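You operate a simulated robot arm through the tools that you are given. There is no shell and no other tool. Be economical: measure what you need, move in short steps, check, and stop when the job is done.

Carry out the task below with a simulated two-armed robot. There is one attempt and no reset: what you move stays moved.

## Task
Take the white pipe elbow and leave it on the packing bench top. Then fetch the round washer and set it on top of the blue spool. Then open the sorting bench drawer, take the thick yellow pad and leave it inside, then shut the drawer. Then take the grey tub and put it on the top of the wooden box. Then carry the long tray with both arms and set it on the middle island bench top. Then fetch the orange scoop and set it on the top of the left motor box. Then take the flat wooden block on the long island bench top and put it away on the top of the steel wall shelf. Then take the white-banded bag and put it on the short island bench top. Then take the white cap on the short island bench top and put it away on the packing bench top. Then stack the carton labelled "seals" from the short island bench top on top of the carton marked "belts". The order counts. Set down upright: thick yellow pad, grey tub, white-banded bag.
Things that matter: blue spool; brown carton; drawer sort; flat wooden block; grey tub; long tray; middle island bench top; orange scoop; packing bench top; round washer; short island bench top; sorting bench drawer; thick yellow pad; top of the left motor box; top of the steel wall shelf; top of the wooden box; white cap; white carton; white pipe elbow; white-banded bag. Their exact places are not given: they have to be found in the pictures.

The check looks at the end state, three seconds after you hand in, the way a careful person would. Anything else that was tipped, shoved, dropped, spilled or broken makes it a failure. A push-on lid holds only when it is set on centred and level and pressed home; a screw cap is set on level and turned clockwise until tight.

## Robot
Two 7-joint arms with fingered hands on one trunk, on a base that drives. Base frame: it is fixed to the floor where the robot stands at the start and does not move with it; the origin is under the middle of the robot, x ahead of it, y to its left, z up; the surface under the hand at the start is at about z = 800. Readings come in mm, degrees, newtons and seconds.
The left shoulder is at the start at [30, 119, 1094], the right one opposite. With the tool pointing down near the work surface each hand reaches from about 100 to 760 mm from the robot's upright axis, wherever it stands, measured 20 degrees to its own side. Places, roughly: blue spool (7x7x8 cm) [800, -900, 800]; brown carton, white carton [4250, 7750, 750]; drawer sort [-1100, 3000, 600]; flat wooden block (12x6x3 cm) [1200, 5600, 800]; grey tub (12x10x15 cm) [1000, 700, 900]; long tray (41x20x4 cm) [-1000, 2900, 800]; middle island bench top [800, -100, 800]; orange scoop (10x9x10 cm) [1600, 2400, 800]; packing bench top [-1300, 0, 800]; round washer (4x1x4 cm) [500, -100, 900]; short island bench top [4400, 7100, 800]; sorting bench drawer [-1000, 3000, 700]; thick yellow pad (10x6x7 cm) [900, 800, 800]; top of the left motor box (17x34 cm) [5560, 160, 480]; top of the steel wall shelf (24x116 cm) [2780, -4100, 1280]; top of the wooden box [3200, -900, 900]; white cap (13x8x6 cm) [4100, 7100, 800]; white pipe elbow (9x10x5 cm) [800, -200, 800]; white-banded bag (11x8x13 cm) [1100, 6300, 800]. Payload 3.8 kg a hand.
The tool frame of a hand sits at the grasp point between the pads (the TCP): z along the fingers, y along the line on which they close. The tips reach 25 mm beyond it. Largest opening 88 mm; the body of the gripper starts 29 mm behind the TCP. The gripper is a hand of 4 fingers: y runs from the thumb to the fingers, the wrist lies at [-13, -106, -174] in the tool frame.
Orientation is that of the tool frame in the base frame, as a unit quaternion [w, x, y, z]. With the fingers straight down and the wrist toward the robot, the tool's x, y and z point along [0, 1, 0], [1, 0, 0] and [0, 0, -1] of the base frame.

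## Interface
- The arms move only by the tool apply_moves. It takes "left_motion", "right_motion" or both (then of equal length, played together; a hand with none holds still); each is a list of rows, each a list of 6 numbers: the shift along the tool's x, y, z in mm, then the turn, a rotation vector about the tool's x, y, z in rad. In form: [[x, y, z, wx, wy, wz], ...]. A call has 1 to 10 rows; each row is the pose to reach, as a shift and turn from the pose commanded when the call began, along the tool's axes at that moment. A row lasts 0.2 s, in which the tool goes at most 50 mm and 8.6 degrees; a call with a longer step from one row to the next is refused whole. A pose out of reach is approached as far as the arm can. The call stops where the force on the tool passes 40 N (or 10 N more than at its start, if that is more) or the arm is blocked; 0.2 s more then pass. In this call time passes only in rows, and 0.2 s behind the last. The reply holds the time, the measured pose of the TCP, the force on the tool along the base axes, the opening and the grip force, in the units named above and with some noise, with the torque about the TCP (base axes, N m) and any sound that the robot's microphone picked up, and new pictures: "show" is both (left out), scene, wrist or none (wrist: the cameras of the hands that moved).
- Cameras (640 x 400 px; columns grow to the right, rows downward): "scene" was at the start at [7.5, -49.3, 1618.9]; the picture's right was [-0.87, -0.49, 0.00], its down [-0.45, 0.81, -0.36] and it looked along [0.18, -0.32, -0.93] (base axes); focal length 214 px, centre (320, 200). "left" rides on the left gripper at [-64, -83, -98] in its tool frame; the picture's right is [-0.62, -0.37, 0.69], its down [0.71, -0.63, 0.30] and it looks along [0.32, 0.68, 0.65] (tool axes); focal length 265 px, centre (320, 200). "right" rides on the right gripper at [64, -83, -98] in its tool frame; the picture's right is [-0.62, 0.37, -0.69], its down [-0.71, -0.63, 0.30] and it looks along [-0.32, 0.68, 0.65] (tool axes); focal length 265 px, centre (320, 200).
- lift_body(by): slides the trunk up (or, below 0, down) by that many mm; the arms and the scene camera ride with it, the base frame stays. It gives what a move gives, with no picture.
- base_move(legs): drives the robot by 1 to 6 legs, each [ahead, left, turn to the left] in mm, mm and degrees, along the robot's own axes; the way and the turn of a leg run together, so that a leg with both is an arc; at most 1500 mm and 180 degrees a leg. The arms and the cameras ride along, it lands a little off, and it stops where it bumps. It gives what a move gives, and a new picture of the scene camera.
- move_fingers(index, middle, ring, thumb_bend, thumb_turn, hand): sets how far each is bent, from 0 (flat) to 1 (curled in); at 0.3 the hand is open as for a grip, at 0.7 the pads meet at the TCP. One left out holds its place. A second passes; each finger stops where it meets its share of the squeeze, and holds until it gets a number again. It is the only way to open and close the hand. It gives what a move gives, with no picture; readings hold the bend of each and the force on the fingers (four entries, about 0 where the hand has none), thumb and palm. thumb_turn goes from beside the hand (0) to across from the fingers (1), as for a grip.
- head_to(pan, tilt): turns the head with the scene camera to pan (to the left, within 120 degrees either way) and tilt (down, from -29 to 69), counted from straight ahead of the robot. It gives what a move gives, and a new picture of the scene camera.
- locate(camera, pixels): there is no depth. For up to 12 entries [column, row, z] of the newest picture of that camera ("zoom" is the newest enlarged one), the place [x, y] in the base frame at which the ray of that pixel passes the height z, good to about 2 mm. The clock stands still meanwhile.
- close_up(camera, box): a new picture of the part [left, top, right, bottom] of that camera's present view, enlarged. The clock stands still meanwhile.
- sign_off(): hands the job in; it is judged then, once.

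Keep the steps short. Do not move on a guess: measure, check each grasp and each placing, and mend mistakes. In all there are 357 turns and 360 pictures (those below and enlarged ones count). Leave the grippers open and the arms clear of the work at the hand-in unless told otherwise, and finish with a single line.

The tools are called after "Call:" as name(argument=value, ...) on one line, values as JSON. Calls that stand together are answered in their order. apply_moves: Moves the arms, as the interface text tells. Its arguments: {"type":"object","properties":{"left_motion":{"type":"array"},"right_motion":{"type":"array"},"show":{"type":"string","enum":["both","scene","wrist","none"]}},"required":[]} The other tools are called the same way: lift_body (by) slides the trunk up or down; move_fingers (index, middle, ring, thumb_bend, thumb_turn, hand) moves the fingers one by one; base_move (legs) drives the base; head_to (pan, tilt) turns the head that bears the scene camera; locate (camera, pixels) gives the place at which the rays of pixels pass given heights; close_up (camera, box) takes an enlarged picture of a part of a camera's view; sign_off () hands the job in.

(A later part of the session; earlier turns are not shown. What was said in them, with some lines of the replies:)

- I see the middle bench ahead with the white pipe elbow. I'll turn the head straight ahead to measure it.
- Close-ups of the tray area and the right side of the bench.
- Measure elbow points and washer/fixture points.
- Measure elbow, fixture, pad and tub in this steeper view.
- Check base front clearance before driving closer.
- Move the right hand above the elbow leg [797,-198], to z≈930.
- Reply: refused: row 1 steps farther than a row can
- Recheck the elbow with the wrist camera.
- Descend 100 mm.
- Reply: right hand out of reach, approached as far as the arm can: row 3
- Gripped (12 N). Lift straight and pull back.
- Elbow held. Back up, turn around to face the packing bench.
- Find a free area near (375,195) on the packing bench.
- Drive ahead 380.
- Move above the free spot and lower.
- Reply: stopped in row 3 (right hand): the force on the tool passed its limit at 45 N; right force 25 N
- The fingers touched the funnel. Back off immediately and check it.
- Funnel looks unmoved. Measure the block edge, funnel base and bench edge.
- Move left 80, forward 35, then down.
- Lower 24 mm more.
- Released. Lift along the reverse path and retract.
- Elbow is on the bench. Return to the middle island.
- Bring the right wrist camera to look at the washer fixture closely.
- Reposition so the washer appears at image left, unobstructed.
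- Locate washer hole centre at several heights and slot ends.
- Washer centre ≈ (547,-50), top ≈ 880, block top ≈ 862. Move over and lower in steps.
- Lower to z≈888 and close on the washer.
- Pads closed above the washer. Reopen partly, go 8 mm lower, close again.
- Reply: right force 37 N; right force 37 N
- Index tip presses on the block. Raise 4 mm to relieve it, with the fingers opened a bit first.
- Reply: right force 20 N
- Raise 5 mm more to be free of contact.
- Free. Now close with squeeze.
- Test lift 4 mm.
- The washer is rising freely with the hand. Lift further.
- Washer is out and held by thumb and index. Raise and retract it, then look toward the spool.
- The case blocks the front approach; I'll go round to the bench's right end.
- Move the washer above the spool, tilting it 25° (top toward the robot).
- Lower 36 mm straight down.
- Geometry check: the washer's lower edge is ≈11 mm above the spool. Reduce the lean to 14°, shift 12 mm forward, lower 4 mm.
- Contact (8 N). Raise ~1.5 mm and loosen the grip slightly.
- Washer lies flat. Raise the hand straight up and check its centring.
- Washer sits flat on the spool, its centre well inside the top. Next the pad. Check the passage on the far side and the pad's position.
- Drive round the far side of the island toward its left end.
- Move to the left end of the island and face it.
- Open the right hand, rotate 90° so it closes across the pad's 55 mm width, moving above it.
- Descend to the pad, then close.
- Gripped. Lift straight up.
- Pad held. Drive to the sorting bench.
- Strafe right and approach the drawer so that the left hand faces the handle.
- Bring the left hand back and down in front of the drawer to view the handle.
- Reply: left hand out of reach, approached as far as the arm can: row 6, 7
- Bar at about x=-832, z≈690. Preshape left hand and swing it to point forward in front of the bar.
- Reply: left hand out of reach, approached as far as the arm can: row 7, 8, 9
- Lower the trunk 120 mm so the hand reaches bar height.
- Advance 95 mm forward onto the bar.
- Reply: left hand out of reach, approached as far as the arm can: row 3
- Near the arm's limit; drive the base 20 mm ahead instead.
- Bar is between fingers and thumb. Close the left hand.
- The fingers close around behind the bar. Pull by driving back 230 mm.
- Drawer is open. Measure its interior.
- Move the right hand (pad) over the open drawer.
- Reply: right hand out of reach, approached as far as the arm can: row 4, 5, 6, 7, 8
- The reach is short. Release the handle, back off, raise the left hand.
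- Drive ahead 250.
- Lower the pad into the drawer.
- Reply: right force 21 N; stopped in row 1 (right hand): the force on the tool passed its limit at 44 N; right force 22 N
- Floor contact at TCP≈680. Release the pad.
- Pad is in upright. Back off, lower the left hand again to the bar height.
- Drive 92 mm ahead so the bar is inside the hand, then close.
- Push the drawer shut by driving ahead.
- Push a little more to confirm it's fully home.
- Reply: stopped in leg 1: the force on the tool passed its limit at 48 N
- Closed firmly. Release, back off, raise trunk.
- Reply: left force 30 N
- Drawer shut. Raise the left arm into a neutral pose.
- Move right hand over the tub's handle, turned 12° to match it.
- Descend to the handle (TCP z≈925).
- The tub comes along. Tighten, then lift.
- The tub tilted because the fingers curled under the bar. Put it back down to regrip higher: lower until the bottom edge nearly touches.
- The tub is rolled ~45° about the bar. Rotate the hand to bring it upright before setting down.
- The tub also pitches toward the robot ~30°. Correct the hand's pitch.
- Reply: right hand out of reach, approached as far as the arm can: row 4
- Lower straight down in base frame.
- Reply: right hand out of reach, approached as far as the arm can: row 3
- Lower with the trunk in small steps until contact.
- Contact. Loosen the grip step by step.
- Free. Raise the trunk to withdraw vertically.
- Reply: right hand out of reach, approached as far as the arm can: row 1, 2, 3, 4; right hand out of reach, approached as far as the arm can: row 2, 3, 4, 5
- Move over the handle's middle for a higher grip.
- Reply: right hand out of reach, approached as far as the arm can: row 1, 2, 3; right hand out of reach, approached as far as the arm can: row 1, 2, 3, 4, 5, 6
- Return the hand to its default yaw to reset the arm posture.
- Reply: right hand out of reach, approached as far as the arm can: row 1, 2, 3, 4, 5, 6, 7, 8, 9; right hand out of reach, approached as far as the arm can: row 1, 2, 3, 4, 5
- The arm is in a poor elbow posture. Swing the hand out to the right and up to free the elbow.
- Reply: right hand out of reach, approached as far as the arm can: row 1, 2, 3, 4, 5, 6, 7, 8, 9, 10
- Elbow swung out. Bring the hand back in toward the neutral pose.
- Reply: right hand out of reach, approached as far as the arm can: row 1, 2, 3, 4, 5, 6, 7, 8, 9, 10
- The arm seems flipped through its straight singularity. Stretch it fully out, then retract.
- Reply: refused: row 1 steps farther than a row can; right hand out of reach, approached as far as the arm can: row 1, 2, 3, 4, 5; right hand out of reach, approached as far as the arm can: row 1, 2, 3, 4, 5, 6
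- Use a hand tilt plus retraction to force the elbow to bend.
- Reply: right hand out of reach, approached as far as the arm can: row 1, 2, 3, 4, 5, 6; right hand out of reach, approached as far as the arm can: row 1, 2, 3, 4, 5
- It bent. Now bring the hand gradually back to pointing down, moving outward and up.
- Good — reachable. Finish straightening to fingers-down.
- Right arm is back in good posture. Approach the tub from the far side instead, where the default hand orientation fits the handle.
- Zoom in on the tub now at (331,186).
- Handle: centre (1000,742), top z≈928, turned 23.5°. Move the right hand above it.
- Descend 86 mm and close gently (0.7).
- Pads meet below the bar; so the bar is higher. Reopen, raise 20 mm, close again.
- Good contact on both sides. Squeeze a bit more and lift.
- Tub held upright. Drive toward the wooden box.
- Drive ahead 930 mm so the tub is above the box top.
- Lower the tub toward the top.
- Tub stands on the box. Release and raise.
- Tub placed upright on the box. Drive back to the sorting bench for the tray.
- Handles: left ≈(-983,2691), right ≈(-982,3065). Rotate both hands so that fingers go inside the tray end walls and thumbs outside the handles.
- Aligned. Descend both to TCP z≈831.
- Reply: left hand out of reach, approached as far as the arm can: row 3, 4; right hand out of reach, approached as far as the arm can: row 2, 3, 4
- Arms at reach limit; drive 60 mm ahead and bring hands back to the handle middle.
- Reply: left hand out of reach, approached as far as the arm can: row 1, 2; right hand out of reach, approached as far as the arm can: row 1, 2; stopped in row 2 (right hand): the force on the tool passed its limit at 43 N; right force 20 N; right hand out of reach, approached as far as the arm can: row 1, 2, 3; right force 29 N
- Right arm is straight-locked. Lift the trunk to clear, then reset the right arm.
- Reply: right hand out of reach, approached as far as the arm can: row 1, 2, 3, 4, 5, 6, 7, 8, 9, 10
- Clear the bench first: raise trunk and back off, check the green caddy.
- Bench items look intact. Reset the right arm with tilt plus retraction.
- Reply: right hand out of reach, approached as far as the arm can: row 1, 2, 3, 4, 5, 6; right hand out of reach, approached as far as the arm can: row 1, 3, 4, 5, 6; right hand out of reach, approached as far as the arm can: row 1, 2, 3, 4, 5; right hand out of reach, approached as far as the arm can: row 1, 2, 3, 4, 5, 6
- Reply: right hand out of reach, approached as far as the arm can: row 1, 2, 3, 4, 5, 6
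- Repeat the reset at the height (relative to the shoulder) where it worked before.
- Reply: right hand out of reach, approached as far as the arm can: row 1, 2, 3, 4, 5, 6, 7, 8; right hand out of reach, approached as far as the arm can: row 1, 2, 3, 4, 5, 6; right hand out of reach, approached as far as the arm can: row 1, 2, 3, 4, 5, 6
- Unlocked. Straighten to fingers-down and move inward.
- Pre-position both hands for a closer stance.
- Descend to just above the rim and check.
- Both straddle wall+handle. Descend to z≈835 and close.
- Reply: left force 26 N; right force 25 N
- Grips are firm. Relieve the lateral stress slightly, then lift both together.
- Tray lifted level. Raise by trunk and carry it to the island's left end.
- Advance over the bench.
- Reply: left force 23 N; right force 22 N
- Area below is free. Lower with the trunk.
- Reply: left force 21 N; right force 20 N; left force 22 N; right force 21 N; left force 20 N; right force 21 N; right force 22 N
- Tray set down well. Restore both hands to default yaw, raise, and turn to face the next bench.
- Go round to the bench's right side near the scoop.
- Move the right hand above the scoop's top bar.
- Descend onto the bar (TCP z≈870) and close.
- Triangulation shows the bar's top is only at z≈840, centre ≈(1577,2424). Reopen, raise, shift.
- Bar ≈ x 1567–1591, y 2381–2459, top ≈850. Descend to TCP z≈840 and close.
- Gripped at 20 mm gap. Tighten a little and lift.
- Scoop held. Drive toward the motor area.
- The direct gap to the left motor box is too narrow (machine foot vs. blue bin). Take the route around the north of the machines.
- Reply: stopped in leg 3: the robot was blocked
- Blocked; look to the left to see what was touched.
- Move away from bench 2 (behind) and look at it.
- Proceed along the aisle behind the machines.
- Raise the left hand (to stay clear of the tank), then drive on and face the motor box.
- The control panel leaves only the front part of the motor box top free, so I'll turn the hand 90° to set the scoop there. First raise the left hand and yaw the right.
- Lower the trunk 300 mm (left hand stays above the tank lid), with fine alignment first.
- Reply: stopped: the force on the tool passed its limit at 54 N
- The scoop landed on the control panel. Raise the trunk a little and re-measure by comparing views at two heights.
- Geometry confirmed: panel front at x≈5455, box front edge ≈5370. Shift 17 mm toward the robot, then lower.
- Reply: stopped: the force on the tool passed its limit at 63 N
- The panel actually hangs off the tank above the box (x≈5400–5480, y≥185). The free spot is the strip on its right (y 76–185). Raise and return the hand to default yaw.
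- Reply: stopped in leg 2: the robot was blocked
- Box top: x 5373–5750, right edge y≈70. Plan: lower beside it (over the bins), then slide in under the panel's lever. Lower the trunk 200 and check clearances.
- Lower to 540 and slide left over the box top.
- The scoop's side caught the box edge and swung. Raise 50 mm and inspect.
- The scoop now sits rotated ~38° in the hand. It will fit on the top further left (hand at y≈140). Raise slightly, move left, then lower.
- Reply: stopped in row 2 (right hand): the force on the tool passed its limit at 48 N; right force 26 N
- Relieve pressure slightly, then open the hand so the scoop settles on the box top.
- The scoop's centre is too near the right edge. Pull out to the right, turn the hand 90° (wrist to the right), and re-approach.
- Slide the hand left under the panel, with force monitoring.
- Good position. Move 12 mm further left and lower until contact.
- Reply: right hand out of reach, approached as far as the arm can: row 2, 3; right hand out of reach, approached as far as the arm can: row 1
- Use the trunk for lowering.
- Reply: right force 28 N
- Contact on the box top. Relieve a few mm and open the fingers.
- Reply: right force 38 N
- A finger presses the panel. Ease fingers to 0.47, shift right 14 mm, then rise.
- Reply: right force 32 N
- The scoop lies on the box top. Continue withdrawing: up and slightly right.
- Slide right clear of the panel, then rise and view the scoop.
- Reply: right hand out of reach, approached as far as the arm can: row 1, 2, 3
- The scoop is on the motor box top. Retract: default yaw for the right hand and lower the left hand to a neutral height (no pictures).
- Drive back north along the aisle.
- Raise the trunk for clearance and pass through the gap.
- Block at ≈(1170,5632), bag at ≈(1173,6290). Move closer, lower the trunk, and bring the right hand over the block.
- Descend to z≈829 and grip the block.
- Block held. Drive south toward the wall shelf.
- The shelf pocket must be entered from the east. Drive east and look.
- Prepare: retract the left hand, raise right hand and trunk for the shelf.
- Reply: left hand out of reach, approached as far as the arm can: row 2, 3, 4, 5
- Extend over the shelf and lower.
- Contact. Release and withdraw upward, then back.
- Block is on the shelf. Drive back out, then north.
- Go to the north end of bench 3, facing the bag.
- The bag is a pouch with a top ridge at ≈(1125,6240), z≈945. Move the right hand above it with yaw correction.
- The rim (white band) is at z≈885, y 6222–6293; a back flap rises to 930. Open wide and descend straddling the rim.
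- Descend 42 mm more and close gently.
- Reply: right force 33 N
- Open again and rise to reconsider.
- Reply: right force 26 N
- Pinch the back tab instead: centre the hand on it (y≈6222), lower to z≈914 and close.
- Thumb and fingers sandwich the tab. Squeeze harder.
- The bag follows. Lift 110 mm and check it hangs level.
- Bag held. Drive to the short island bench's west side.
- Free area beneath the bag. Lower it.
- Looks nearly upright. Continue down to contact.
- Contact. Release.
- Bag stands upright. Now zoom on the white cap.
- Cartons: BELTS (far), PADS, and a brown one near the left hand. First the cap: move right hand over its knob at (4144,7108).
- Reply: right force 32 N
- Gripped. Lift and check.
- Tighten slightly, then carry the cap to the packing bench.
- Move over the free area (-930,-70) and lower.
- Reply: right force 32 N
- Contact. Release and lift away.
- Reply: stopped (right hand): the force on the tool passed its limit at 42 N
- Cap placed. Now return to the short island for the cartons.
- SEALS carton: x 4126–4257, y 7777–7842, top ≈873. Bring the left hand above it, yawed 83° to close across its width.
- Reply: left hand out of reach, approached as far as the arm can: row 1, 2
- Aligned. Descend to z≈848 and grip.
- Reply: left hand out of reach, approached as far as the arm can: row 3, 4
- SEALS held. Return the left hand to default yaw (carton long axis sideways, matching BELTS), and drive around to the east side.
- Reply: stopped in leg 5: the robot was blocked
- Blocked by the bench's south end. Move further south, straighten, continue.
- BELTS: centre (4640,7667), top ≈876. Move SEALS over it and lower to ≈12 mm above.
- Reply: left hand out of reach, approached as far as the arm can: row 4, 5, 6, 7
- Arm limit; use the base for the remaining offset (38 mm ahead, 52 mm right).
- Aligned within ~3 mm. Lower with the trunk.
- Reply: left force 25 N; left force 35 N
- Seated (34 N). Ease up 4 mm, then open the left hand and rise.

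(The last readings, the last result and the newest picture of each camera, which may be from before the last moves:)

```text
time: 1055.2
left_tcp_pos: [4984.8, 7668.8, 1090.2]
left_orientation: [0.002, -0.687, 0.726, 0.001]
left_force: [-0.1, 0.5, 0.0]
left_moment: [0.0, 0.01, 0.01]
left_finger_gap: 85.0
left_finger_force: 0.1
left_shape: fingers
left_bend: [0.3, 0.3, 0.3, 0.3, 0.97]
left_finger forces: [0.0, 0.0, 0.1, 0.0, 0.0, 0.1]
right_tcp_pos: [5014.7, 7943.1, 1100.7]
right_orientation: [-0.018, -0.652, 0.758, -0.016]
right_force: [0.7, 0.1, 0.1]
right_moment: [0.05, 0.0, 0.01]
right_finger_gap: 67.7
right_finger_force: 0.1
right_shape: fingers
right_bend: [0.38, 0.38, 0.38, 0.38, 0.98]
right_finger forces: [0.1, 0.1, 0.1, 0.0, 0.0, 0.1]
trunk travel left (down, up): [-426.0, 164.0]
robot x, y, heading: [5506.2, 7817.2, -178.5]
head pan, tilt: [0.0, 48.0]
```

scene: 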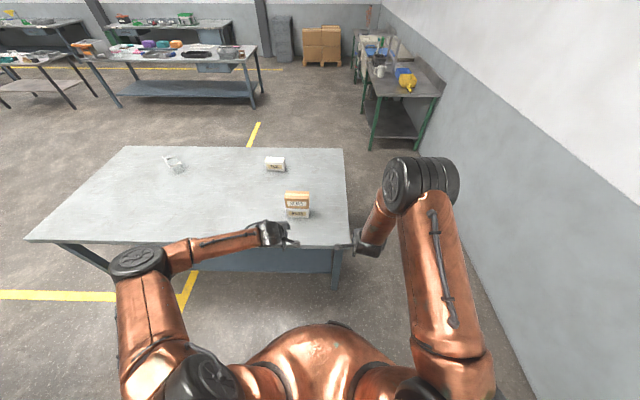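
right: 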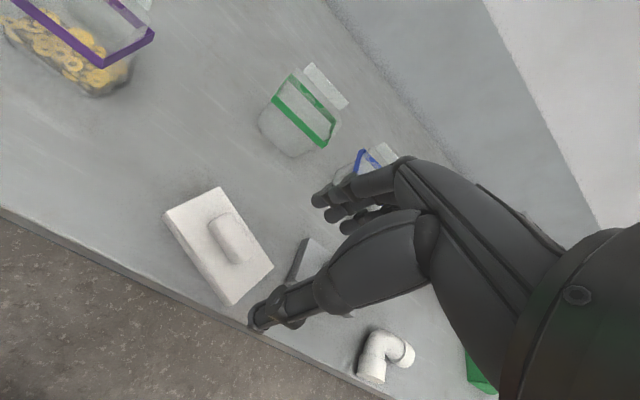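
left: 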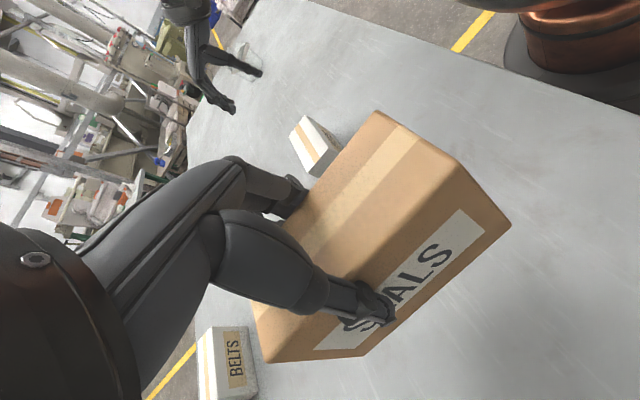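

Check the stack and the bag closely.

Call:
close_up(camera="scene", box=[250, 145, 330, 230])

Call:
close_up(camera="scene", box=[145, 140, 205, 185])

```text
4.71 times, centred on (290, 188) of scene
```

zoom: 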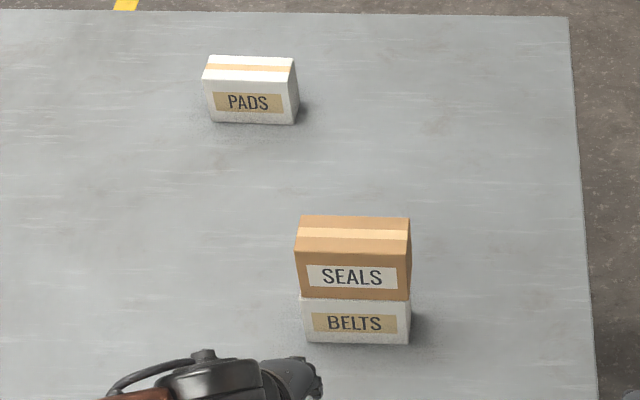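

```text
8.89 times, centred on (175, 162) of scene
```

zoom: 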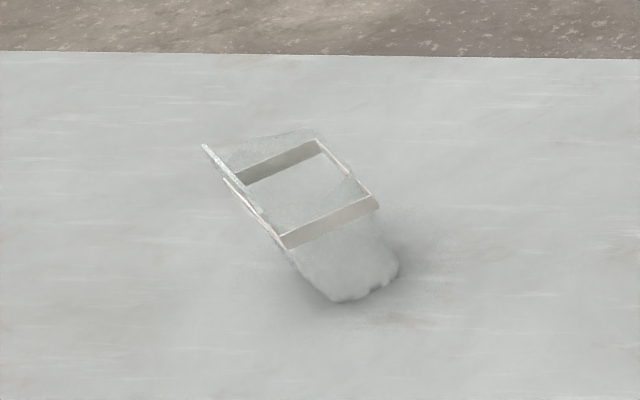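

Everything is placed: the SEALS carton sits squarely on BELTS, the bag stands upright, and both hands are open and clear of the bench. I'm handing in.

Call:
sign_off()

```text
The job is handed in.
```

I did all ten steps in order and handed the job in. The washer sits flat but off-centre on the blue spool, the scoop lies on its side on the motor box, and along the way I brushed the funnel and a few fixed benches and machines, with no visible damage.
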